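You operate a simulated robot arm through the tools that you are given. There is no shell and no other tool.

Carry out the task below with a simulated robot arm. There is one attempt and no reset: what you move stays moved.

## Task
Take the red bar on the top of the back counter and put it away on the top of the steel counter. Take the orange cone and put it on the blue card tray. Take the green bow and leave it on the dark round plate. Take the white paper bag from the top of the steel table and put it in the big grey tub. Any order will do.

It is judged by the outcome, as a careful person would: the job done as asked, and still so three seconds after it is handed in. It fails if anything else is knocked over, pushed out of place, dropped, spilled or broken.

## Robot
A 6-joint arm with a fingered hand on a trunk, on a base that drives. Base frame: it is fixed to the floor where the robot stands at the start and does not move with it; the origin is under the middle of the robot, x ahead of it, y to its left, z up. Readings come in mm, rad, newtons and seconds.
With the tool pointing down near the work surface it reaches from about 220 to 480 mm from the robot's upright axis, wherever it stands. Its first joint turns from -2.897 to 2.897 rad. Places, roughly: big grey tub (34x24x15 cm) [3100, 5700, 900]; blue card tray (14x23x3 cm) [400, 3300, 900]; dark round plate (15x15 cm) [3460, 5520, 860]; green bow (4x4x2 cm) [2700, 5800, 900]; orange cone [500, 1000, 1000]; red bar [0, 3500, 1000]; top of the steel counter [300, 1200, 800]; white paper bag (6x8x11 cm) [-100, 6500, 900]. Payload 2.3 kg.
The TCP is the grasp point between the finger pads, 22 mm short of the fingertips. In the tool frame z runs along the fingers and y along their closing line. The gripper opens to 112 mm. The gripper's body begins 60 mm behind the TCP. The gripper is a hand of 3 fingers: y runs from the thumb to the fingers, the wrist lies at [0, 0, -218] in the tool frame, and closing takes about 1.5 s.
Orientation is that of the tool frame in the base frame, as a unit quaternion [x, y, z, w]. With the fingers straight down and closing along the base's y, the tool's x points along the base's -x, its y along +y and its z along -z.

## Interface
- The arm moves only by the tool arm_command. Its argument "targets" is a list that holds one entry, the list of rows, each a list of 6 numbers: the turn, a rotation vector about the tool's x, y, z in rad, then the shift along the tool's x, y, z in mm. In form: [[[ax, ay, az, x, y, z], ...]]. A call has 1 to 20 rows; each row is the pose to reach, as a shift and turn from the pose commanded when the call began, along the tool's axes at that moment. "hand" is the gripper command, from -1 (fully open) to 1 (shut), values between in proportion, set as the call begins (left out, the last holds). Each row takes 0.2 s and may step no farther than 50 mm and 0.15 rad from the row before; otherwise, or with a gripper value out of range, the whole call is refused. Where a pose cannot be reached the arm comes as near as it can. A force on the tool above 40 N (or 10 N above the force at the start of the call, whichever is more), or a blocked arm, ends the call early, and 0.2 s more pass. Each finger travels about 72 mm/s and halts on what it meets, pressing with about 27 N; the grip force reading is that of the motor and also rises with nothing between the fingers. The clock runs only during rows and for 0.2 s after the last one: add rows that repeat a pose to give the fingers time. It gives the time, the measured TCP pose, the force on the tool (base axes), the opening and the grip force at its end, in the units of the frame above (readings bear some noise), with the torque about the TCP (base axes, N m) and any sound that the robot's microphone picked up.
- Cameras (640 x 400 px; columns grow to the right, rows downward): "scene" is now at [25.6, 135, 1559.8]; the picture's right is [-0.09, -1.00, 0.00], its down [-0.65, 0.06, -0.76] and it looks along [0.76, -0.07, -0.65] (base axes); focal length 267 px, centre (320, 200). "wrist" rides on the gripper at [66, 3, -80] in the tool frame; the picture's right is [-0.05, 1.00, 0.00], its down [-0.77, -0.04, -0.64] and it looks along [-0.63, -0.03, 0.77] (tool axes); focal length 275 px, centre (320, 200). There is no depth. A picture from a camera that has moved, and an enlarged one, comes with that camera's place and axes in the base frame and with its lens.
- grab_frame(camera): a new picture of that camera. The clock stands still meanwhile.
- lift_body(by): slides the trunk up (or, below 0, down) by that many mm; the arm and the scene camera ride with it, the base frame stays. It gives what a move gives, with no picture.
- roll_base(legs): drives the robot by 1 to 6 legs, each [ahead, left, turn to the left] in mm, mm and rad, along the robot's own axes; the way and the turn of a leg run together, so that a leg with both is an arc; at most 1500 mm and 3.142 rad a leg. The arm and the cameras ride along, it lands a little off, and it stops where it bumps. It gives what a move gives.
- curl_fingers(finger1, finger2, thumb_bend): sets how far each is bent, from 0 (flat) to 1 (curled in); at 0.3 the hand is open as for a grip, at 0.7 the pads meet at the TCP. One left out holds its place. A second passes; each finger stops where it meets its share of the squeeze, and holds until it gets a number again. A gripper value or a shape takes the hand back. It gives what a move gives, with no picture; readings hold the bend of each and the force on the fingers (four entries, about 0 where the hand has none), thumb and palm.
- preshape(shape): the hand has 3 fingers and takes this shape, open, in about a second: jaw (thumb against the fingers, like two jaws); tri (thumb and two fingers); tip (a fingertip pinch); poke (one finger out to press); point (the index stretched); flat (the hand flat); cup (the hand cupped); fist (a fist). The gripper value then closes the fingers along that shape, each until it touches; the sizes above hold for jaw. It gives what a move gives, with no picture.
- aim_head(pan, tilt): turns the head with the scene camera to pan (to the left, within 2.705 rad either way) and tilt (down, from -0.506 to 1.204), counted from straight ahead of the robot. It gives what a move gives.
- enlarge(camera, box): a new picture of the part [left, top, right, bottom] of that camera's present view, enlarged. The clock stands still meanwhile.
- sign_off(): hands the job in; it is judged then, once.

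Places have to be worked out from the pictures, the camera data and where the tool is seen. Open the gripper and draw the arm clear of the work before you hand the job in, unless the task says otherwise.

The tools are called after "Call:" as a command line: name --argument value ..., lists and objects as JSON in quotes. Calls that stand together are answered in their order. arm_command: Moves the arm, as the interface text tells. Its arguments: {"type":"object","properties":{"targets":{"type":"array"},"hand":{"type":"number"}},"required":["targets"]} The other tools are called the same way: lift_body (by) slides the trunk up or down; preshape (shape) gives the hand a shape; curl_fingers (finger1, finger2, thumb_bend) moves the fingers one by one; roll_base (legs) drives the base; aim_head (pan, tilt) turns the head that bears the scene camera; grab_frame (camera) takes a picture; enlarge (camera, box) takes an enlarged picture of a part of a camera's view; sign_off () hands the job in.

At the start:

```text
time: 0.0
position: [250.0, -91.2, 1209.2]
tcp_rot: [0.0, 1.0, 0.001, 0.001]
wrist_force: [0.3, -0.1, -0.4]
wrist_torque: [-0.02, -0.01, 0.04]
width: 111.9
finger_force: 0.1
shape: jaw
bend: [0.3, 0.3, 0.3]
finger forces: [0.0, 0.0, 0.0, 0.0, 0.0, 0.0]
trunk travel left (down, up): [-475.0, 115.0]
robot x, y, heading: [1.5, -1.4, 0.004]
head pan, tilt: [-0.091, 0.71]
```

scene: 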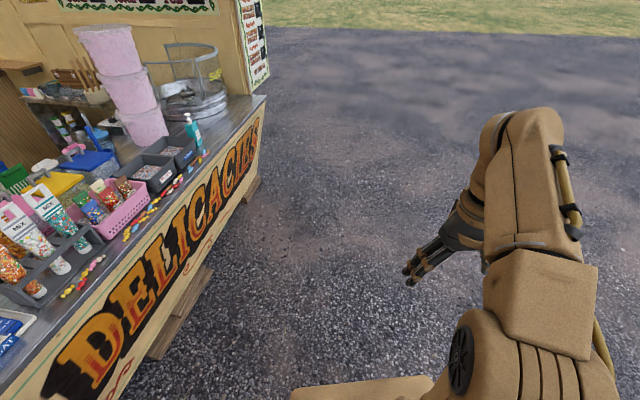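
wrist: 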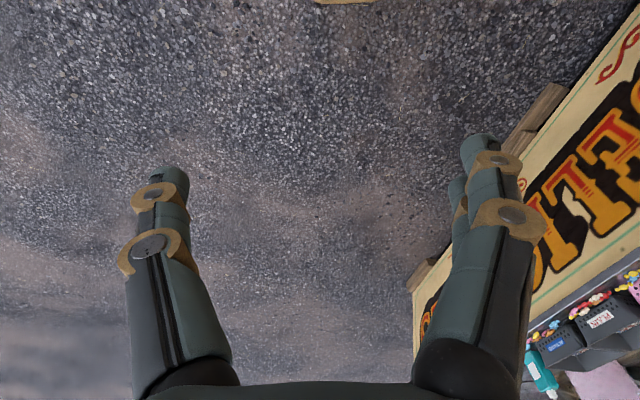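

The first picture shows a sweets stall to the left of the robot, with its counter at left-ahead. I look around with the head before moving anything.

Call:
aim_head --pan 0.6 --tilt 0.4

Call:
grab_frame --camera "scene"

Call:
aim_head --pan 1.4 --tilt 0.4

Call:
grab_frame --camera "scene"

Call:
aim_head --pan 2.3 --tilt 0.4

Call:
grab_frame --camera "scene"

```text
time: 1.1
position: [248.9, -90.5, 1209.5]
tcp_rot: [0.001, 1.0, -0.001, 0.0]
wrist_force: [-0.7, -0.2, 0.1]
wrist_torque: [0.02, 0.01, -0.02]
width: 111.6
finger_force: 0.0
shape: jaw
bend: [0.3, 0.3, 0.3]
finger forces: [0.1, 0.0, 0.0, 0.1, 0.0, 0.0]
trunk travel left (down, up): [-475.0, 115.0]
robot x, y, heading: [0.5, 0.4, -0.001]
head pan, tilt: [0.6, 0.4]
```

```text
taken
camera scene: at [17.9, 194.9, 1587.5], right [0.56, -0.83, 0.0], down [-0.32, -0.22, -0.92], along [0.76, 0.52, -0.39], focal length 267 px, centre (320, 200)
```

scene: 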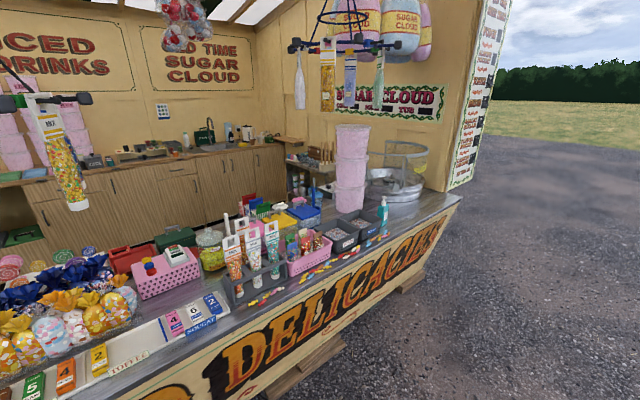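

```text
time: 2.2
position: [249.3, -91.9, 1208.9]
tcp_rot: [0.001, 1.0, -0.001, 0.001]
wrist_force: [-0.9, 0.0, 0.5]
wrist_torque: [0.01, -0.02, -0.01]
width: 111.9
finger_force: 0.0
shape: jaw
bend: [0.3, 0.3, 0.3]
finger forces: [0.0, 0.0, 0.0, 0.0, 0.0, 0.1]
trunk travel left (down, up): [-475.0, 115.0]
robot x, y, heading: [1.4, 0.2, 0.007]
head pan, tilt: [1.4, 0.4]
```

```text
taken
camera scene: at [-42.7, 233.9, 1587.5], right [0.99, -0.17, 0.0], down [-0.07, -0.38, -0.92], along [0.16, 0.91, -0.39], focal length 267 px, centre (320, 200)
```

scene: 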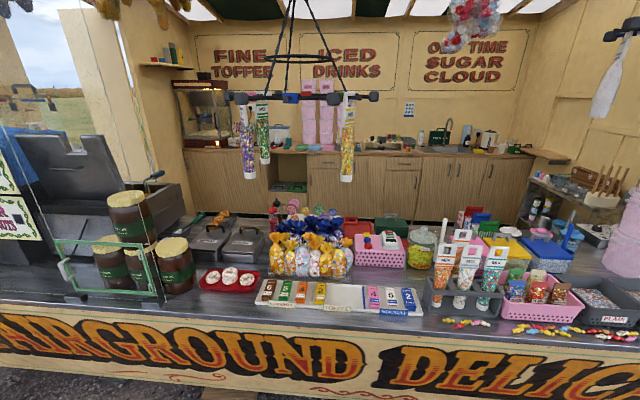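

```text
time: 3.4
position: [248.1, -90.7, 1209.4]
tcp_rot: [0.001, 1.0, 0.001, 0.0]
wrist_force: [0.0, 0.8, -0.5]
wrist_torque: [0.0, 0.0, -0.02]
width: 111.8
finger_force: 0.2
shape: jaw
bend: [0.3, 0.3, 0.3]
finger forces: [0.1, 0.0, 0.0, 0.1, 0.1, 0.1]
trunk travel left (down, up): [-475.0, 115.0]
robot x, y, heading: [-2.7, 2.4, -0.002]
head pan, tilt: [2.3, 0.4]
```

```text
taken
camera scene: at [-120.3, 211.8, 1587.5], right [0.75, 0.67, 0.0], down [0.26, -0.29, -0.92], along [-0.61, 0.69, -0.39], focal length 267 px, centre (320, 200)
```

scene: 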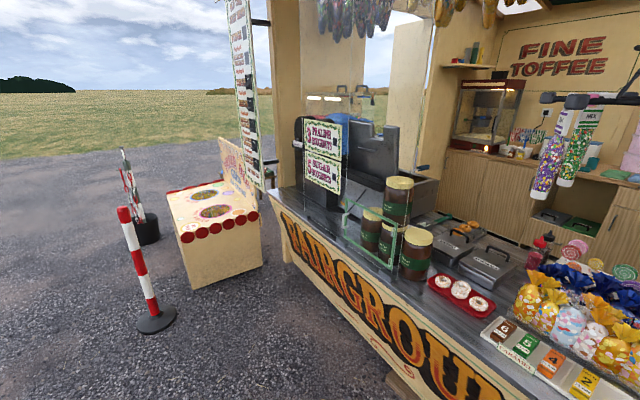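

The stall's front counter lies along y≈1 m and a back counter lies at about y≈3.5 m. I enlarge parts of the view for the cone, the bar and the tray.

Call:
aim_head --pan 1.2 --tilt 0.5

Call:
enlarge --camera "scene" --box '[320, 160, 520, 285]'

Call:
enlarge --camera "scene" --box '[120, 60, 320, 185]'

Call:
enlarge --camera "scene" --box '[260, 60, 460, 185]'

Call:
grab_frame --camera "scene"

```text
time: 4.7
position: [249.7, -91.0, 1209.3]
tcp_rot: [0.001, 1.0, 0.0, 0.0]
wrist_force: [-0.3, 0.6, -0.4]
wrist_torque: [0.01, -0.02, 0.01]
width: 112.0
finger_force: 0.1
shape: jaw
bend: [0.3, 0.3, 0.3]
finger forces: [0.0, 0.0, 0.0, 0.0, 0.0, 0.0]
trunk travel left (down, up): [-475.0, 115.0]
robot x, y, heading: [1.1, 1.3, -0.001]
head pan, tilt: [1.201, 0.499]
```

```text
3.20 times, centred on (420, 222) of scene
camera zoom: at [-25.8, 227.5, 1578.4], right [0.93, -0.36, 0.0], down [-0.17, -0.45, -0.88], along [0.32, 0.82, -0.48], focal length 854 px, centre (0, 128)
```

zoom: 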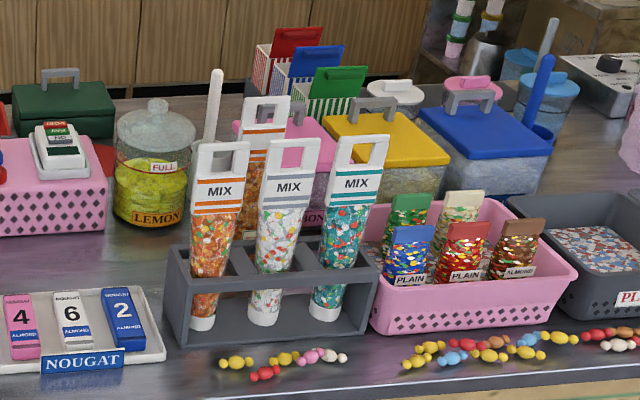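

```text
3.20 times, centred on (220, 122) of scene
camera zoom: at [-25.8, 227.5, 1578.4], right [0.93, -0.36, 0.0], down [-0.17, -0.45, -0.88], along [0.32, 0.82, -0.48], focal length 854 px, centre (640, 448)
```

zoom: 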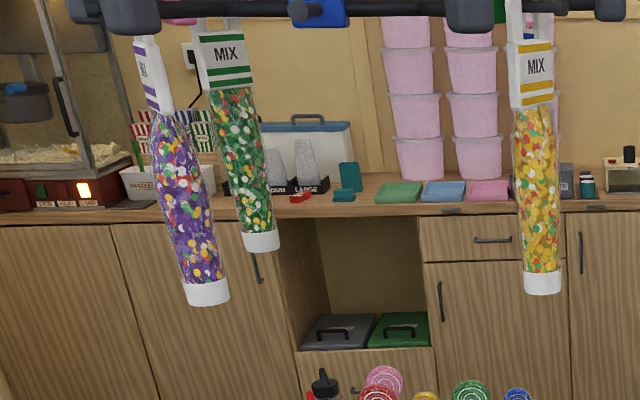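

```text
3.20 times, centred on (360, 122) of scene
camera zoom: at [-25.8, 227.5, 1578.4], right [0.93, -0.36, 0.0], down [-0.17, -0.45, -0.88], along [0.32, 0.82, -0.48], focal length 854 px, centre (192, 448)
```

zoom: 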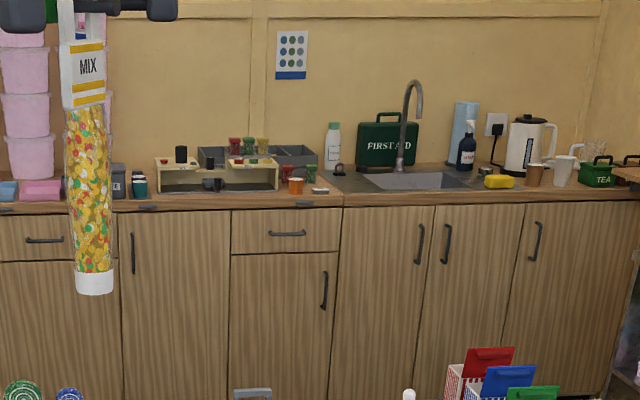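

```text
taken
camera scene: at [-25.8, 227.5, 1578.4], right [0.93, -0.36, 0.0], down [-0.17, -0.45, -0.88], along [0.32, 0.82, -0.48], focal length 267 px, centre (320, 200)
```

scene: 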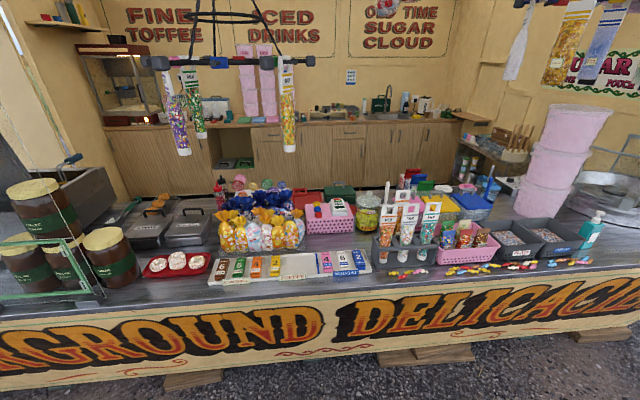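

The cone with orange stripes stands in a grey holder on the front counter. The red piece and the blue tray are on the back counter. I look at the other directions to plan the route.

Call:
aim_head --pan -0.9 --tilt 0.3

Call:
grab_frame --camera "scene"

Call:
aim_head --pan -2.2 --tilt 0.3

Call:
grab_frame --camera "scene"

Call:
aim_head --pan 2.7 --tilt 0.3

Call:
grab_frame --camera "scene"

Call:
aim_head --pan 1.571 --tilt 0.2

Call:
grab_frame --camera "scene"

```text
time: 6.7
position: [249.4, -91.1, 1209.0]
tcp_rot: [0.001, 1.0, 0.0, 0.001]
wrist_force: [0.3, -0.1, 0.1]
wrist_torque: [0.01, -0.02, 0.01]
width: 111.9
finger_force: 0.1
shape: jaw
bend: [0.3, 0.3, 0.3]
finger forces: [0.0, 0.0, 0.1, 0.0, 0.1, 0.0]
trunk travel left (down, up): [-475.0, 115.0]
robot x, y, heading: [-1.5, -1.3, -0.001]
head pan, tilt: [-0.901, 0.3]
```

```text
taken
camera scene: at [-0.5, 69.5, 1596.8], right [-0.78, -0.62, 0.0], down [-0.18, 0.23, -0.96], along [0.59, -0.75, -0.3], focal length 267 px, centre (320, 200)
```

scene: 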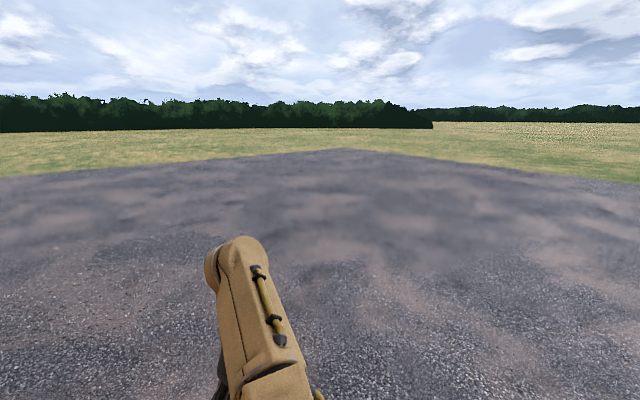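

```text
time: 8.2
position: [249.0, -91.1, 1210.2]
tcp_rot: [0.002, 1.0, 0.0, 0.001]
wrist_force: [0.0, 0.1, -0.1]
wrist_torque: [0.01, 0.02, 0.03]
width: 111.8
finger_force: 0.0
shape: jaw
bend: [0.3, 0.3, 0.3]
finger forces: [0.1, 0.0, 0.1, 0.0, 0.0, 0.0]
trunk travel left (down, up): [-475.0, 115.0]
robot x, y, heading: [-0.2, -0.4, 0.001]
head pan, tilt: [-2.201, 0.3]
```

```text
taken
camera scene: at [-113.5, 67.1, 1596.8], right [-0.81, 0.59, 0.0], down [0.17, 0.24, -0.96], along [-0.56, -0.77, -0.3], focal length 267 px, centre (320, 200)
```

scene: 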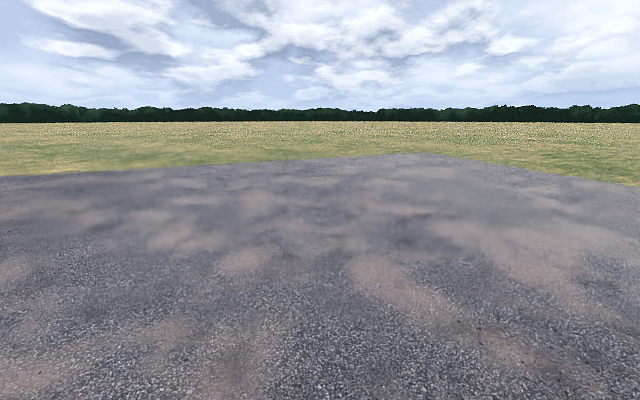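

```text
time: 12.1
position: [248.8, -90.6, 1209.9]
tcp_rot: [0.001, 1.0, 0.0, 0.001]
wrist_force: [0.7, 0.9, -0.4]
wrist_torque: [0.01, -0.01, 0.01]
width: 112.0
finger_force: 0.1
shape: jaw
bend: [0.3, 0.3, 0.3]
finger forces: [0.0, 0.0, 0.0, 0.0, 0.1, 0.0]
trunk travel left (down, up): [-475.0, 115.0]
robot x, y, heading: [1.4, -1.9, 0.0]
head pan, tilt: [2.7, 0.3]
```

```text
taken
camera scene: at [-143.0, 182.6, 1596.7], right [0.43, 0.9, 0.0], down [0.27, -0.13, -0.96], along [-0.86, 0.41, -0.3], focal length 267 px, centre (320, 200)
```

scene: 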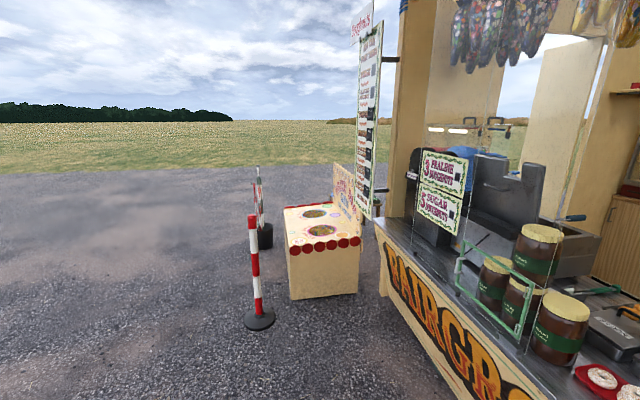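

```text
time: 13.4
position: [248.3, -91.0, 1208.5]
tcp_rot: [0.001, 1.0, 0.001, 0.001]
wrist_force: [0.1, -0.7, -1.4]
wrist_torque: [0.0, 0.01, -0.02]
width: 111.8
finger_force: 0.1
shape: jaw
bend: [0.3, 0.3, 0.3]
finger forces: [0.1, 0.0, 0.0, 0.0, 0.0, 0.0]
trunk travel left (down, up): [-475.0, 115.0]
robot x, y, heading: [-1.1, 2.0, 0.0]
head pan, tilt: [1.571, 0.201]
```

```text
taken
camera scene: at [-58.7, 235.8, 1606.0], right [1.0, 0.0, 0.0], down [0.0, -0.2, -0.98], along [0.0, 0.98, -0.2], focal length 267 px, centre (320, 200)
```

scene: 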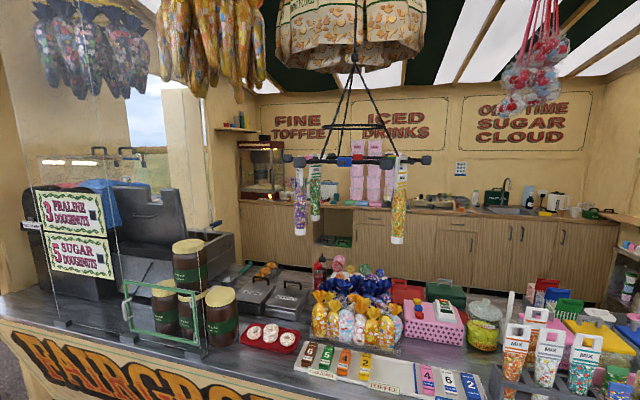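

The door into the stall is on its left side, towards the back. I start with the cone: I turn to face the counter and drive to stand in front of the holder.

Call:
roll_base --legs '[[0, 0, 1.571], [0, -480, 0]]'

Call:
aim_head --pan -0.1 --tilt 0.6

Call:
grab_frame --camera "scene"

Call:
grab_frame --camera "wrist"

```text
time: 20.0
position: [578.6, 232.1, 1208.9]
tcp_rot: [-0.697, 0.717, 0.002, 0.0]
wrist_force: [-0.1, -0.2, -0.4]
wrist_torque: [0.0, 0.03, -0.03]
width: 111.7
finger_force: 0.0
shape: jaw
bend: [0.3, 0.3, 0.3]
finger forces: [0.0, 0.1, 0.0, 0.1, 0.1, 0.0]
trunk travel left (down, up): [-475.0, 115.0]
robot x, y, heading: [480.6, -11.4, 1.543]
head pan, tilt: [1.571, 0.201]
```

```text
time: 21.7
position: [578.5, 232.1, 1208.5]
tcp_rot: [-0.697, 0.717, 0.001, 0.001]
wrist_force: [0.5, -0.5, -0.3]
wrist_torque: [-0.02, 0.03, -0.02]
width: 112.0
finger_force: 0.2
shape: jaw
bend: [0.3, 0.3, 0.3]
finger forces: [0.0, 0.1, 0.0, 0.1, 0.1, 0.1]
trunk travel left (down, up): [-475.0, 115.0]
robot x, y, heading: [481.3, -12.0, 1.543]
head pan, tilt: [-0.099, 0.6]
```

```text
taken
camera scene: at [351.1, 19.6, 1569.3], right [0.99, -0.13, 0.0], down [-0.07, -0.56, -0.83], along [0.1, 0.82, -0.56], focal length 267 px, centre (320, 200)
```

scene: 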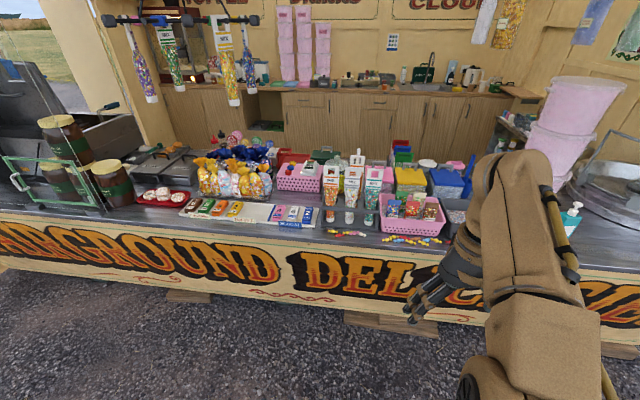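

```text
taken
camera wrist: at [572.8, 166.4, 1288.9], right [-1.0, 0.08, 0.0], down [0.06, 0.77, 0.64], along [0.05, 0.64, -0.77], focal length 275 px, centre (320, 200)
```

wrist: 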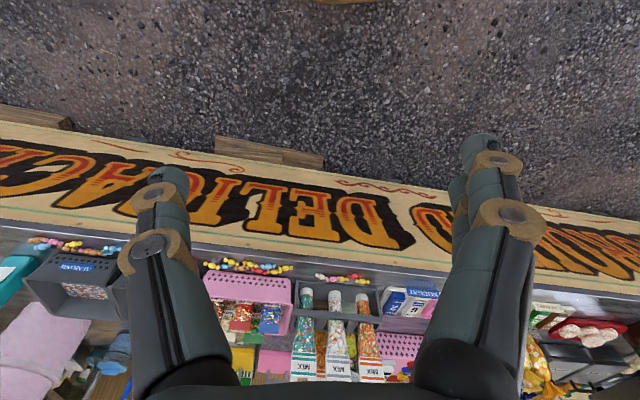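

The tool hangs over the open ground, and the cones are ahead. I enlarge the view of the holder to triangulate it with the earlier picture.

Call:
enlarge --camera "scene" --box '[270, 135, 430, 235]'

Call:
enlarge --camera "wrist" --box '[240, 260, 440, 385]'

```text
4.00 times, centred on (350, 185) of scene
camera zoom: at [351.1, 19.6, 1569.3], right [0.99, -0.13, 0.0], down [-0.07, -0.56, -0.83], along [0.1, 0.82, -0.56], focal length 1067 px, centre (200, 260)
```

zoom: 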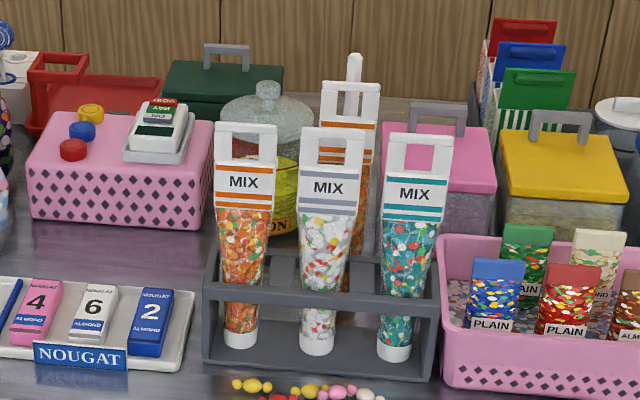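

```text
3.20 times, centred on (340, 322) of wrist
camera zoom: at [572.8, 166.4, 1288.9], right [-1.0, 0.08, 0.0], down [0.06, 0.77, 0.64], along [0.05, 0.64, -0.77], focal length 881 px, centre (256, -192)
```

zoom: 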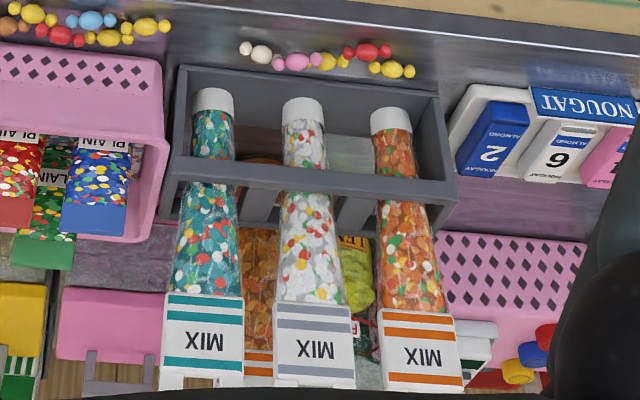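

The front orange cone triangulates to base (498, 885, 870) and top (503, 907, 1108). A second orange-striped one stands farther back at about (627, 998, 1105), so I go nearer and look from higher up to tell them apart.

Call:
lift_body --by 110

Call:
roll_base --legs '[[250, 0, 0]]'

Call:
aim_head --pan -0.25 --tilt 0.75

Call:
grab_frame --camera "scene"

Call:
grab_frame --camera "wrist"

```text
time: 23.2
position: [579.8, 232.8, 1318.7]
tcp_rot: [-0.697, 0.717, 0.001, 0.001]
wrist_force: [0.3, 0.9, 0.5]
wrist_torque: [-0.01, 0.03, 0.0]
width: 111.8
finger_force: 0.1
shape: jaw
bend: [0.3, 0.3, 0.3]
finger forces: [0.1, 0.1, 0.1, 0.0, 0.0, 0.0]
trunk travel left (down, up): [-585.0, 5.0]
robot x, y, heading: [480.2, -13.4, 1.542]
head pan, tilt: [-0.099, 0.6]
```

```text
time: 25.0
position: [585.3, 483.6, 1318.9]
tcp_rot: [-0.698, 0.716, 0.001, 0.002]
wrist_force: [-0.3, 0.0, -0.2]
wrist_torque: [0.04, -0.03, 0.04]
width: 111.9
finger_force: 0.0
shape: jaw
bend: [0.3, 0.3, 0.3]
finger forces: [0.0, 0.1, 0.1, 0.0, 0.1, 0.1]
trunk travel left (down, up): [-585.0, 5.0]
robot x, y, heading: [490.9, 240.1, 1.548]
head pan, tilt: [-0.099, 0.6]
```

```text
time: 25.7
position: [584.8, 482.1, 1319.1]
tcp_rot: [-0.697, 0.717, 0.001, 0.001]
wrist_force: [-0.1, -0.3, -0.6]
wrist_torque: [0.02, 0.0, 0.0]
width: 111.6
finger_force: 0.1
shape: jaw
bend: [0.3, 0.3, 0.3]
finger forces: [0.1, 0.0, 0.0, 0.0, 0.0, 0.0]
trunk travel left (down, up): [-585.0, 5.0]
robot x, y, heading: [488.6, 234.8, 1.543]
head pan, tilt: [-0.25, 0.75]
```

```text
taken
camera scene: at [369.3, 261.9, 1666.4], right [0.96, -0.27, 0.0], down [-0.19, -0.66, -0.73], along [0.2, 0.7, -0.68], focal length 267 px, centre (320, 200)
```

scene: 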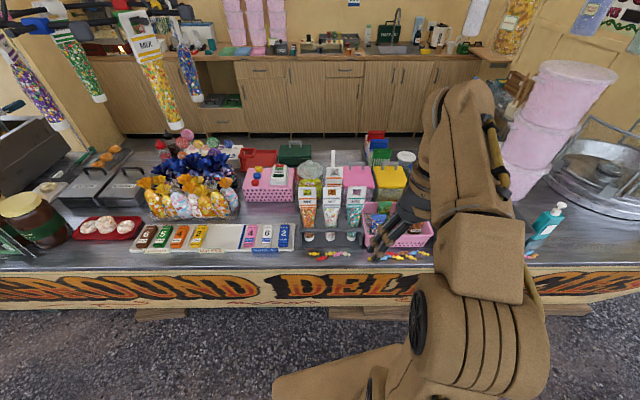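

```text
taken
camera wrist: at [579.2, 417.0, 1399.0], right [-1.0, 0.07, 0.0], down [0.06, 0.77, 0.64], along [0.05, 0.64, -0.77], focal length 275 px, centre (320, 200)
```

wrist: 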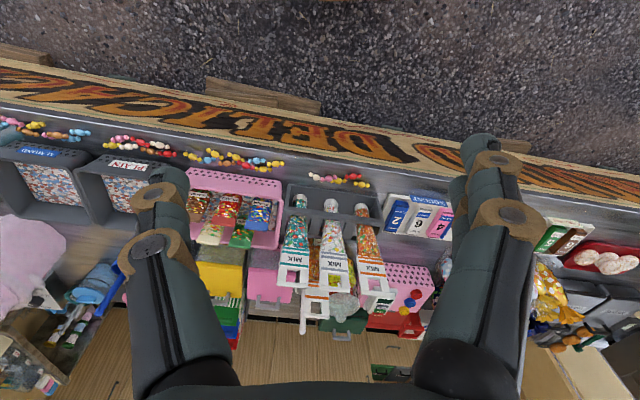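

Call:
enlarge --camera "scene" --box '[270, 140, 390, 215]'

Call:
enlarge --camera "scene" --box '[280, 180, 380, 245]'

Call:
enlarge --camera "wrist" --box '[260, 180, 420, 340]'

```text
5.33 times, centred on (330, 178) of scene
camera zoom: at [369.3, 261.9, 1666.4], right [0.96, -0.27, 0.0], down [-0.19, -0.66, -0.73], along [0.2, 0.7, -0.68], focal length 1423 px, centre (267, 320)
```

zoom: 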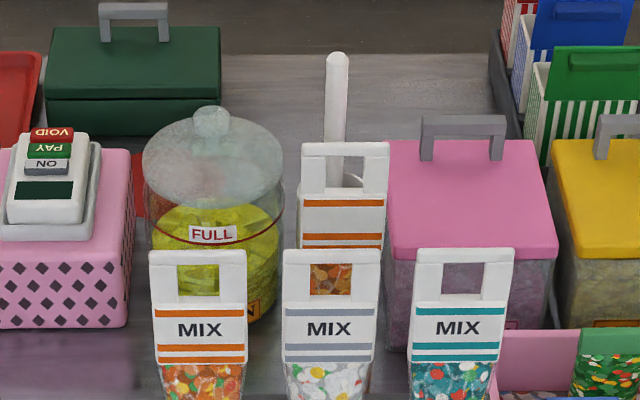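

```text
6.15 times, centred on (330, 212) of scene
camera zoom: at [369.3, 261.9, 1666.4], right [0.96, -0.27, 0.0], down [-0.19, -0.66, -0.73], along [0.2, 0.7, -0.68], focal length 1642 px, centre (258, 123)
```

zoom: 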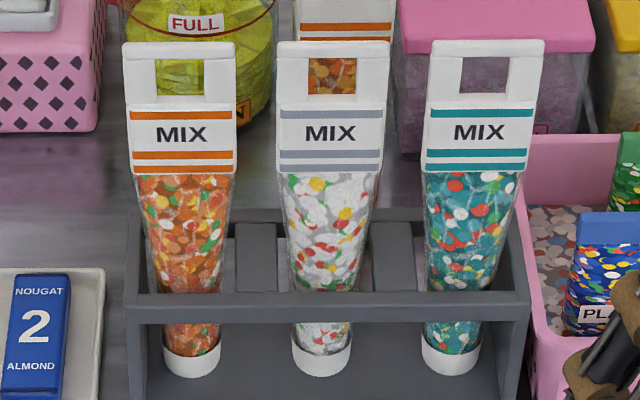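

```text
2.50 times, centred on (340, 260) of wrist
camera zoom: at [579.2, 417.0, 1399.0], right [-1.0, 0.07, 0.0], down [0.06, 0.77, 0.64], along [0.05, 0.64, -0.77], focal length 688 px, centre (270, 50)
```

zoom: 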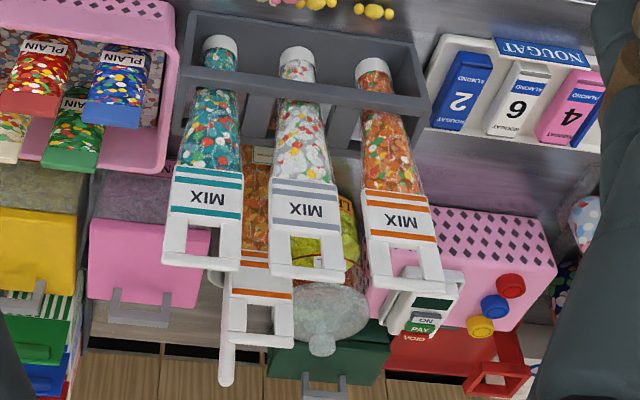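

The rear cone looks like a twin turned away from us. To judge which is meant I check how exact the listed places are, by triangulating the red bar and blue tray from here.

Call:
aim_head --pan 0.15 --tilt 0.3

Call:
grab_frame --camera "scene"

Call:
enlarge --camera "scene" --box '[160, 120, 320, 220]'

Call:
enlarge --camera "scene" --box '[320, 120, 480, 220]'

```text
time: 26.6
position: [584.8, 484.4, 1319.1]
tcp_rot: [-0.697, 0.717, 0.001, 0.0]
wrist_force: [-0.2, 0.5, 0.0]
wrist_torque: [0.02, -0.01, 0.0]
width: 111.8
finger_force: 0.0
shape: jaw
bend: [0.3, 0.3, 0.3]
finger forces: [0.0, 0.1, 0.0, 0.0, 0.1, 0.1]
trunk travel left (down, up): [-585.0, 5.0]
robot x, y, heading: [488.7, 239.3, 1.544]
head pan, tilt: [0.15, 0.3]
```

```text
taken
camera scene: at [335.4, 274.8, 1706.7], right [0.99, 0.12, 0.0], down [0.04, -0.29, -0.95], along [-0.12, 0.95, -0.3], focal length 267 px, centre (320, 200)
```

scene: 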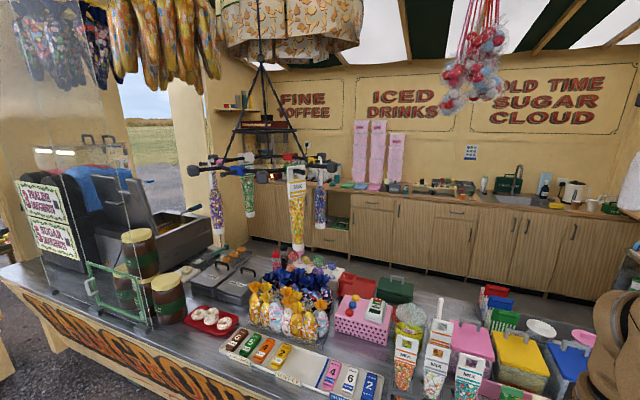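

```text
4.00 times, centred on (240, 170) of scene
camera zoom: at [335.4, 274.8, 1706.7], right [0.99, 0.12, 0.0], down [0.04, -0.29, -0.95], along [-0.12, 0.95, -0.3], focal length 1067 px, centre (640, 320)
```

zoom: 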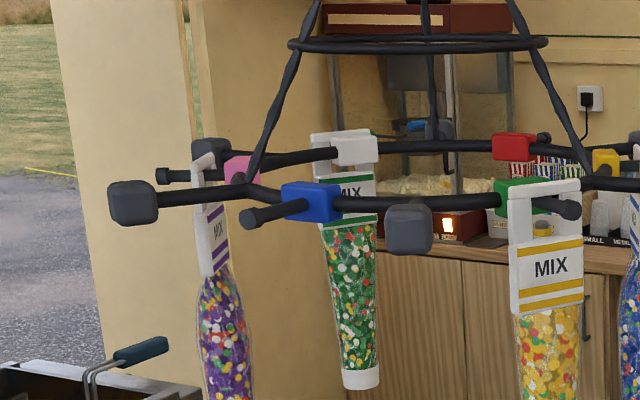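

```text
4.00 times, centred on (400, 170) of scene
camera zoom: at [335.4, 274.8, 1706.7], right [0.99, 0.12, 0.0], down [0.04, -0.29, -0.95], along [-0.12, 0.95, -0.3], focal length 1067 px, centre (0, 320)
```

zoom: 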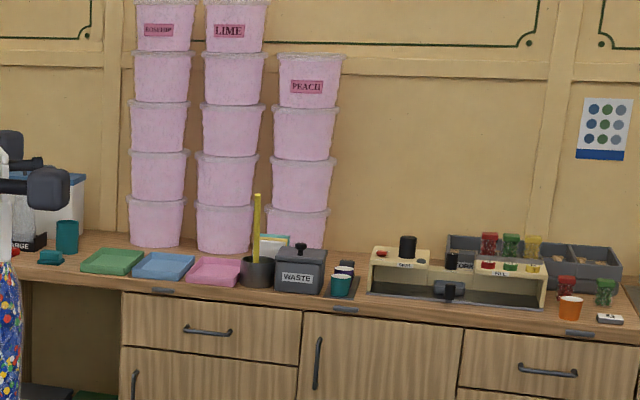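

The tray triangulates to about (420, 3230, 945), so the listed places are only good to about 100 mm and the cone stays undecided. I'll do the bow and bag first: I drive round the right-hand end of the stall, backing off first.

Call:
roll_base --legs '[[-450, 0, 0], [0, -1300, 0], [0, -1100, 0]]'

Call:
aim_head --pan 0.0 --tilt 0.3

Call:
grab_frame --camera "scene"

```text
time: 40.6
position: [2958.6, -5.1, 1318.9]
tcp_rot: [-0.694, 0.72, 0.0, 0.001]
wrist_force: [-0.5, -0.2, 0.5]
wrist_torque: [-0.03, -0.02, -0.02]
width: 111.8
finger_force: 0.0
shape: jaw
bend: [0.3, 0.3, 0.3]
finger forces: [0.0, 0.1, 0.1, 0.0, 0.0, 0.0]
trunk travel left (down, up): [-585.0, 5.0]
robot x, y, heading: [2857.7, -246.4, 1.534]
head pan, tilt: [0.15, 0.3]
```

```text
time: 41.3
position: [2958.0, -5.4, 1318.5]
tcp_rot: [-0.694, 0.72, 0.001, 0.001]
wrist_force: [0.1, 0.1, -0.2]
wrist_torque: [0.0, -0.01, -0.02]
width: 112.0
finger_force: 0.0
shape: jaw
bend: [0.3, 0.3, 0.3]
finger forces: [0.1, 0.0, 0.0, 0.0, 0.0, 0.1]
trunk travel left (down, up): [-585.0, 5.0]
robot x, y, heading: [2857.7, -252.8, 1.539]
head pan, tilt: [0.0, 0.3]
```

```text
taken
camera scene: at [2720.0, -210.9, 1706.8], right [1.0, -0.03, 0.0], down [-0.01, -0.3, -0.96], along [0.03, 0.95, -0.3], focal length 267 px, centre (320, 200)
```

scene: 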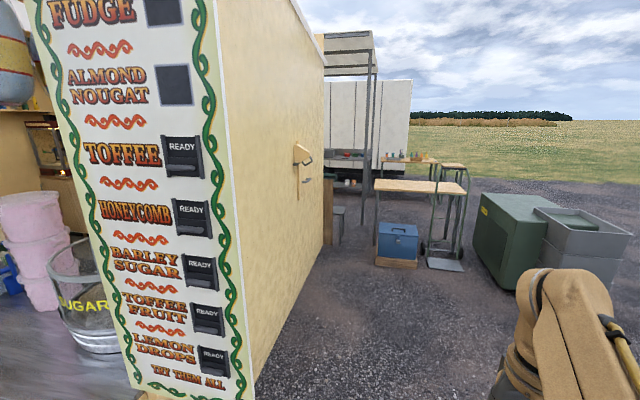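

Beyond the stall's right wall there are tables, a blue box and a green bin. I drive nearer and look again.

Call:
roll_base --legs '[[1400, -230, 0]]'

Call:
grab_frame --camera "scene"

Call:
enlarge --camera "scene" --box '[260, 80, 500, 230]'

```text
time: 48.3
position: [3220.1, 1381.8, 1319.9]
tcp_rot: [-0.701, 0.713, 0.001, 0.001]
wrist_force: [1.1, 0.4, -0.2]
wrist_torque: [0.05, -0.05, 0.04]
width: 111.9
finger_force: 0.0
shape: jaw
bend: [0.3, 0.3, 0.3]
finger forces: [0.0, 0.0, 0.0, 0.0, 0.0, 0.0]
trunk travel left (down, up): [-585.0, 5.0]
robot x, y, heading: [3125.5, 1129.6, 1.553]
head pan, tilt: [0.0, 0.3]
```

```text
taken
camera scene: at [2986.6, 1171.5, 1706.8], right [1.0, -0.02, 0.0], down [0.0, -0.3, -0.96], along [0.02, 0.96, -0.3], focal length 267 px, centre (320, 200)
```

scene: 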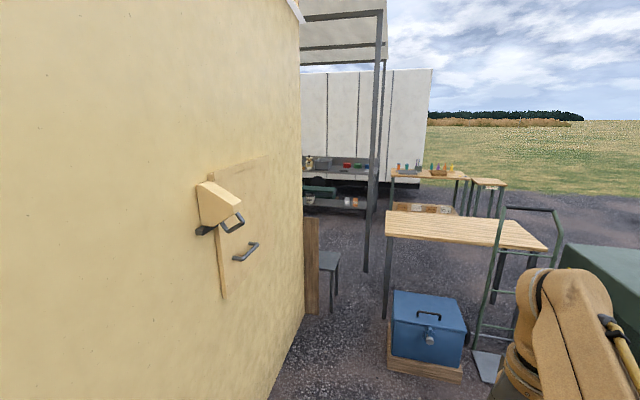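

```text
2.67 times, centred on (380, 155) of scene
camera zoom: at [2986.6, 1171.5, 1706.8], right [1.0, -0.02, 0.0], down [0.0, -0.3, -0.96], along [0.02, 0.96, -0.3], focal length 711 px, centre (160, 320)
```

zoom: 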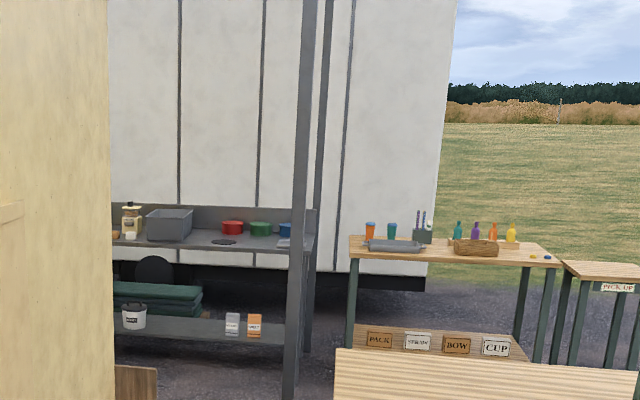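

The shelter behind the stall holds a steel table with the grey tub and the dark plate. The plate lines up with its listed place. I creep forward along the wall to judge the gap by the blue box.

Call:
roll_base --legs '[[700, 0, 0]]'

Call:
aim_head --pan 0.0 --tilt 0.5

Call:
grab_frame --camera "scene"

Call:
aim_head --pan -0.3 --tilt 1.1

Call:
grab_frame --camera "scene"

Call:
aim_head --pan 0.5 --tilt 1.1

Call:
grab_frame --camera "scene"

```text
time: 52.1
position: [3236.9, 2074.3, 1318.1]
tcp_rot: [-0.697, 0.717, 0.001, 0.001]
wrist_force: [-1.1, 1.0, 0.7]
wrist_torque: [-0.02, 0.0, 0.01]
width: 111.5
finger_force: 0.1
shape: jaw
bend: [0.3, 0.3, 0.3]
finger forces: [0.1, 0.0, 0.0, 0.0, 0.0, 0.0]
trunk travel left (down, up): [-585.0, 5.0]
robot x, y, heading: [3139.7, 1827.0, 1.543]
head pan, tilt: [0.0, 0.3]
```

```text
time: 52.8
position: [3237.1, 2074.0, 1318.4]
tcp_rot: [-0.697, 0.717, 0.0, 0.0]
wrist_force: [-0.5, 0.4, 0.7]
wrist_torque: [0.02, 0.01, -0.06]
width: 111.7
finger_force: 0.1
shape: jaw
bend: [0.3, 0.3, 0.3]
finger forces: [0.0, 0.0, 0.1, 0.0, 0.0, 0.0]
trunk travel left (down, up): [-585.0, 5.0]
robot x, y, heading: [3133.9, 1826.9, 1.545]
head pan, tilt: [0.0, 0.499]
```

```text
taken
camera scene: at [3001.4, 1864.5, 1688.4], right [1.0, -0.03, 0.0], down [-0.01, -0.48, -0.88], along [0.02, 0.88, -0.48], focal length 267 px, centre (320, 200)
```

scene: 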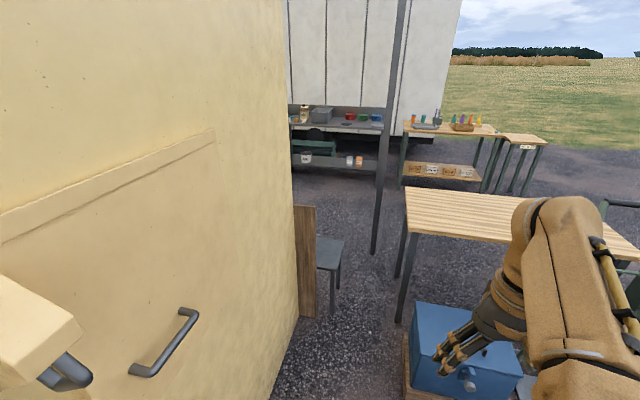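

```text
time: 53.8
position: [3237.4, 2074.9, 1318.8]
tcp_rot: [-0.697, 0.717, 0.001, 0.001]
wrist_force: [1.0, 0.0, 0.4]
wrist_torque: [-0.02, 0.02, 0.0]
width: 111.9
finger_force: 0.0
shape: jaw
bend: [0.3, 0.3, 0.3]
finger forces: [0.1, 0.1, 0.0, 0.0, 0.0, 0.1]
trunk travel left (down, up): [-585.0, 5.0]
robot x, y, heading: [3142.0, 1829.7, 1.544]
head pan, tilt: [-0.3, 1.1]
```

```text
taken
camera scene: at [3019.3, 1833.5, 1640.7], right [0.95, -0.32, 0.0], down [-0.28, -0.84, -0.45], along [0.15, 0.43, -0.89], focal length 267 px, centre (320, 200)
```

scene: 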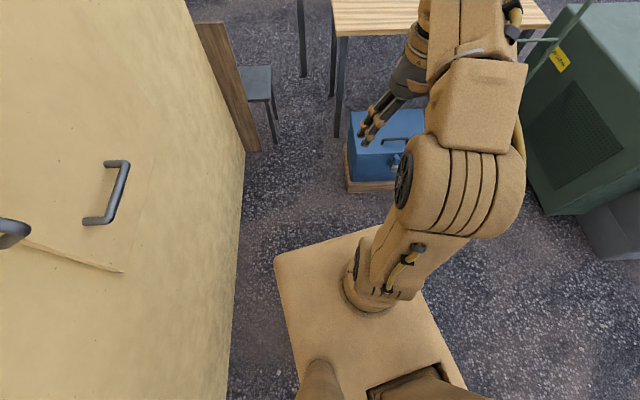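

```text
time: 55.0
position: [3237.1, 2076.0, 1319.2]
tcp_rot: [-0.697, 0.717, 0.001, 0.0]
wrist_force: [-0.7, 0.3, -1.0]
wrist_torque: [0.01, 0.01, 0.0]
width: 111.8
finger_force: 0.1
shape: jaw
bend: [0.3, 0.3, 0.3]
finger forces: [0.1, 0.0, 0.0, 0.1, 0.0, 0.0]
trunk travel left (down, up): [-585.0, 5.0]
robot x, y, heading: [3140.3, 1827.1, 1.545]
head pan, tilt: [0.499, 1.1]
```

```text
taken
camera scene: at [2970.4, 1829.8, 1640.7], right [0.89, 0.46, 0.0], down [0.41, -0.79, -0.45], along [-0.21, 0.4, -0.89], focal length 267 px, centre (320, 200)
```

scene: 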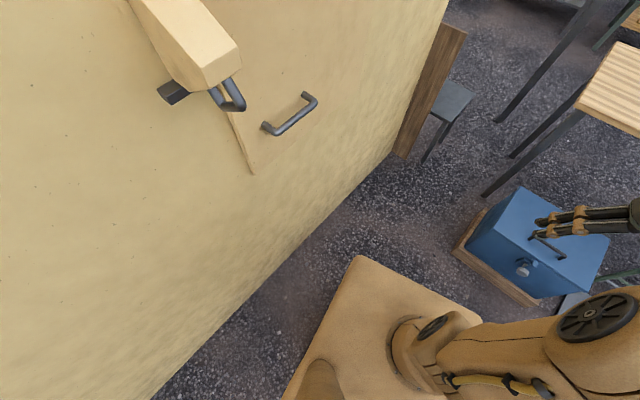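

The robot's slab is about 330 mm wide. I look down to both sides to see how wide the driving base is and how far off the wall stands.

Call:
aim_head --pan 1.6 --tilt 1.2

Call:
grab_frame --camera "scene"

Call:
aim_head --pan -1.6 --tilt 1.2

Call:
grab_frame --camera "scene"

Call:
aim_head --pan 2.7 --tilt 1.2

Call:
grab_frame --camera "scene"

```text
time: 56.3
position: [3237.2, 2075.8, 1318.8]
tcp_rot: [-0.697, 0.717, 0.001, 0.001]
wrist_force: [-0.7, -0.5, -0.1]
wrist_torque: [-0.02, 0.0, -0.01]
width: 112.0
finger_force: 0.0
shape: jaw
bend: [0.3, 0.3, 0.3]
finger forces: [0.0, 0.0, 0.0, 0.0, 0.0, 0.0]
trunk travel left (down, up): [-585.0, 5.0]
robot x, y, heading: [3139.6, 1828.7, 1.544]
head pan, tilt: [1.6, 1.201]
```

```text
taken
camera scene: at [2943.2, 1773.4, 1634.7], right [0.0, 1.0, 0.0], down [0.93, 0.0, -0.36], along [-0.36, 0.0, -0.93], focal length 267 px, centre (320, 200)
```

scene: 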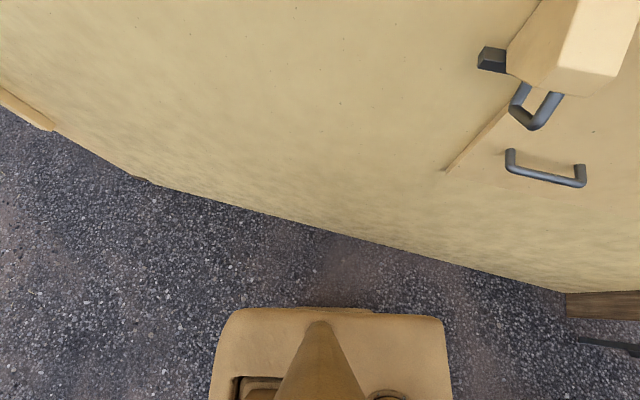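

```text
time: 59.0
position: [3237.3, 2075.7, 1319.7]
tcp_rot: [-0.697, 0.717, 0.001, 0.001]
wrist_force: [0.1, -0.4, 0.1]
wrist_torque: [-0.01, -0.01, -0.01]
width: 111.8
finger_force: 0.0
shape: jaw
bend: [0.3, 0.3, 0.3]
finger forces: [0.0, 0.1, 0.0, 0.1, 0.1, 0.0]
trunk travel left (down, up): [-585.0, 5.0]
robot x, y, heading: [3139.6, 1828.7, 1.547]
head pan, tilt: [-1.6, 1.201]
```

```text
taken
camera scene: at [3055.0, 1770.5, 1634.7], right [-0.05, -1.0, 0.0], down [-0.93, 0.05, -0.36], along [0.36, -0.02, -0.93], focal length 267 px, centre (320, 200)
```

scene: 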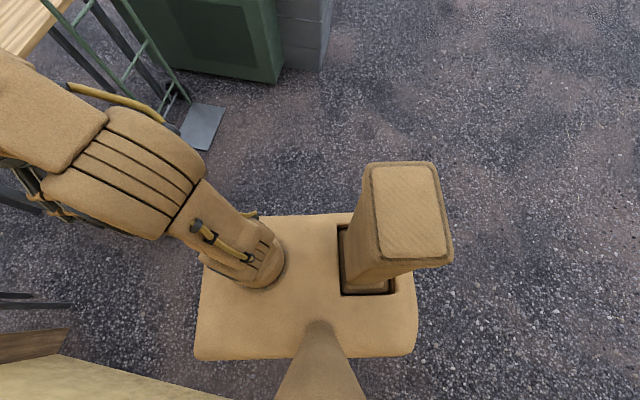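

```text
time: 62.5
position: [3237.5, 2075.7, 1318.3]
tcp_rot: [-0.697, 0.717, 0.001, 0.0]
wrist_force: [-0.2, 1.0, 0.8]
wrist_torque: [0.01, 0.02, 0.01]
width: 111.7
finger_force: 0.2
shape: jaw
bend: [0.3, 0.3, 0.3]
finger forces: [0.1, 0.1, 0.0, 0.1, 0.0, 0.1]
trunk travel left (down, up): [-585.0, 5.0]
robot x, y, heading: [3142.7, 1828.4, 1.543]
head pan, tilt: [2.7, 1.201]
```

```text
taken
camera scene: at [2973.9, 1723.7, 1634.7], right [-0.89, 0.45, 0.0], down [0.42, 0.83, -0.36], along [-0.16, -0.32, -0.93], focal length 267 px, centre (320, 200)
```

scene: 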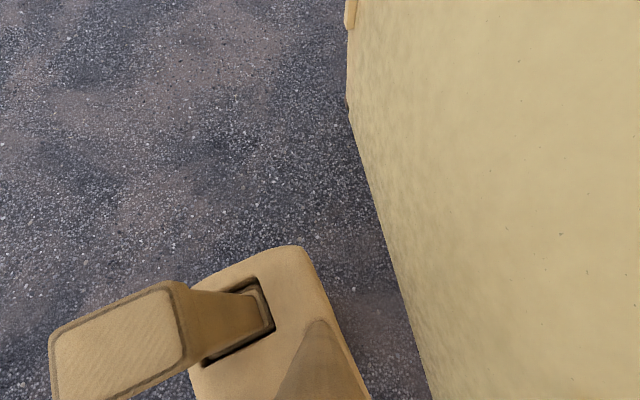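

The base fits inside the slab, about 360 × 470 mm. The gap by the stool is too tight, so I back off and go round the right of the green bin.

Call:
roll_base --legs '[[-1000, 0, 0], [0, -1400, 0]]'

Call:
aim_head --pan -0.2 --tilt 0.4

Call:
grab_frame --camera "scene"

```text
time: 74.3
position: [4612.2, 1049.7, 1319.5]
tcp_rot: [-0.703, 0.712, 0.0, 0.002]
wrist_force: [-0.2, -0.4, -0.9]
wrist_torque: [-0.02, -0.01, -0.04]
width: 111.8
finger_force: 0.0
shape: jaw
bend: [0.3, 0.3, 0.3]
finger forces: [0.1, 0.1, 0.0, 0.1, 0.0, 0.0]
trunk travel left (down, up): [-585.0, 5.0]
robot x, y, heading: [4517.3, 800.2, 1.558]
head pan, tilt: [2.7, 1.201]
```

```text
time: 76.8
position: [4612.2, 1049.3, 1319.1]
tcp_rot: [-0.703, 0.711, 0.001, 0.0]
wrist_force: [0.4, -0.6, 0.2]
wrist_torque: [-0.01, -0.01, -0.01]
width: 112.2
finger_force: 0.0
shape: jaw
bend: [0.3, 0.3, 0.3]
finger forces: [0.0, 0.1, 0.0, 0.0, 0.1, 0.0]
trunk travel left (down, up): [-585.0, 5.0]
robot x, y, heading: [4515.6, 804.6, 1.559]
head pan, tilt: [-0.201, 0.4]
```

```text
taken
camera scene: at [4397.9, 836.4, 1697.5], right [0.98, -0.21, 0.0], down [-0.08, -0.38, -0.92], along [0.19, 0.9, -0.39], focal length 267 px, centre (320, 200)
```

scene: 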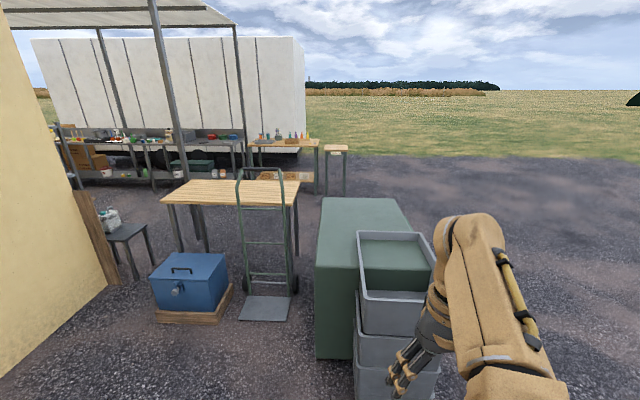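

The right side is open ground. I pass to the right of the bin and go up behind it.

Call:
roll_base --legs '[[0, -1450, 0], [1500, 0, 0], [1500, 0, 0], [500, 0, 0]]'

Call:
aim_head --pan 0.9 --tilt 0.4

Call:
grab_frame --camera "scene"

```text
time: 100.8
position: [5979.3, 4582.6, 1319.1]
tcp_rot: [0.716, -0.698, -0.001, -0.001]
wrist_force: [-0.2, 0.0, 0.3]
wrist_torque: [-0.02, 0.01, -0.01]
width: 111.9
finger_force: 0.1
shape: jaw
bend: [0.3, 0.3, 0.3]
finger forces: [0.0, 0.0, 0.0, 0.0, 0.0, 0.1]
trunk travel left (down, up): [-585.0, 5.0]
robot x, y, heading: [5892.9, 4333.1, 1.605]
head pan, tilt: [-0.201, 0.4]
```

```text
time: 102.1
position: [5978.4, 4582.5, 1319.1]
tcp_rot: [0.716, -0.698, 0.0, 0.0]
wrist_force: [-1.5, 0.3, 0.1]
wrist_torque: [0.01, 0.02, 0.04]
width: 111.8
finger_force: 0.0
shape: jaw
bend: [0.3, 0.3, 0.3]
finger forces: [0.1, 0.0, 0.0, 0.0, 0.0, 0.0]
trunk travel left (down, up): [-585.0, 5.0]
robot x, y, heading: [5896.8, 4331.0, 1.593]
head pan, tilt: [0.901, 0.4]
```

```text
taken
camera scene: at [5683.1, 4324.1, 1697.5], right [0.6, 0.8, 0.0], down [0.31, -0.23, -0.92], along [-0.74, 0.55, -0.39], focal length 267 px, centre (320, 200)
```

scene: 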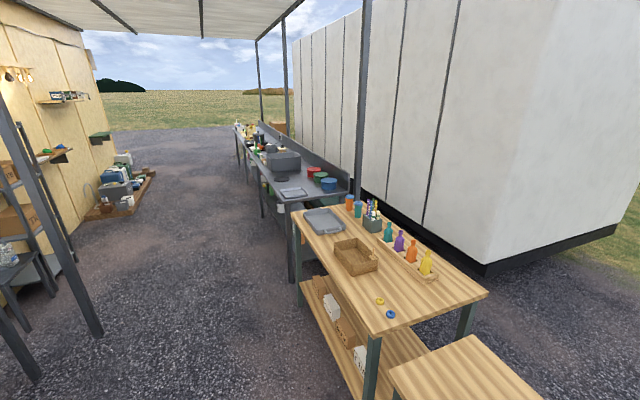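

The yard behind the stall is open, with a long steel table on the right. I drive left along it until I face the tub and plate.

Call:
roll_base --legs '[[150, 1200, 0], [50, 1200, 0]]'

Call:
aim_head --pan 0.0 --tilt 0.5

Call:
grab_frame --camera "scene"

Call:
aim_head --pan 0.9 --tilt 0.4

Call:
grab_frame --camera "scene"

```text
time: 113.9
position: [3575.6, 4696.9, 1318.0]
tcp_rot: [0.722, -0.692, -0.001, -0.001]
wrist_force: [0.5, 0.4, -0.3]
wrist_torque: [-0.01, 0.01, 0.01]
width: 111.8
finger_force: 0.1
shape: jaw
bend: [0.3, 0.3, 0.3]
finger forces: [0.0, 0.0, 0.0, 0.0, 0.0, 0.0]
trunk travel left (down, up): [-585.0, 5.0]
robot x, y, heading: [3497.3, 4443.6, 1.617]
head pan, tilt: [0.901, 0.4]
```

```text
time: 115.1
position: [3576.9, 4697.8, 1318.1]
tcp_rot: [0.722, -0.692, -0.001, -0.001]
wrist_force: [0.4, 1.1, -0.1]
wrist_torque: [-0.01, -0.04, -0.01]
width: 112.0
finger_force: 0.1
shape: jaw
bend: [0.3, 0.3, 0.3]
finger forces: [0.1, 0.0, 0.1, 0.0, 0.0, 0.0]
trunk travel left (down, up): [-585.0, 5.0]
robot x, y, heading: [3494.3, 4442.6, 1.616]
head pan, tilt: [0.0, 0.499]
```

```text
taken
camera scene: at [3356.0, 4471.4, 1688.4], right [1.0, 0.04, 0.0], down [0.02, -0.48, -0.88], along [-0.04, 0.88, -0.48], focal length 267 px, centre (320, 200)
```

scene: 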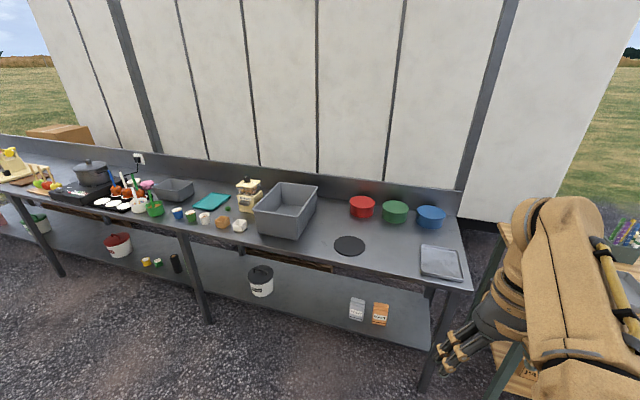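

```text
time: 116.3
position: [3577.0, 4697.8, 1319.9]
tcp_rot: [0.722, -0.692, -0.001, 0.0]
wrist_force: [0.9, -0.6, -1.5]
wrist_torque: [-0.04, 0.04, -0.01]
width: 111.5
finger_force: 0.0
shape: jaw
bend: [0.3, 0.3, 0.3]
finger forces: [0.0, 0.0, 0.0, 0.1, 0.0, 0.1]
trunk travel left (down, up): [-585.0, 5.0]
robot x, y, heading: [3498.8, 4443.9, 1.616]
head pan, tilt: [0.901, 0.4]
```

```text
taken
camera scene: at [3285.1, 4434.9, 1697.5], right [0.59, 0.81, 0.0], down [0.32, -0.23, -0.92], along [-0.75, 0.54, -0.39], focal length 267 px, centre (320, 200)
```

scene: 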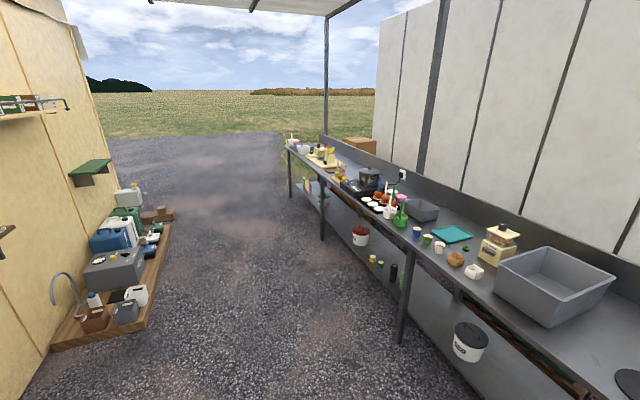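

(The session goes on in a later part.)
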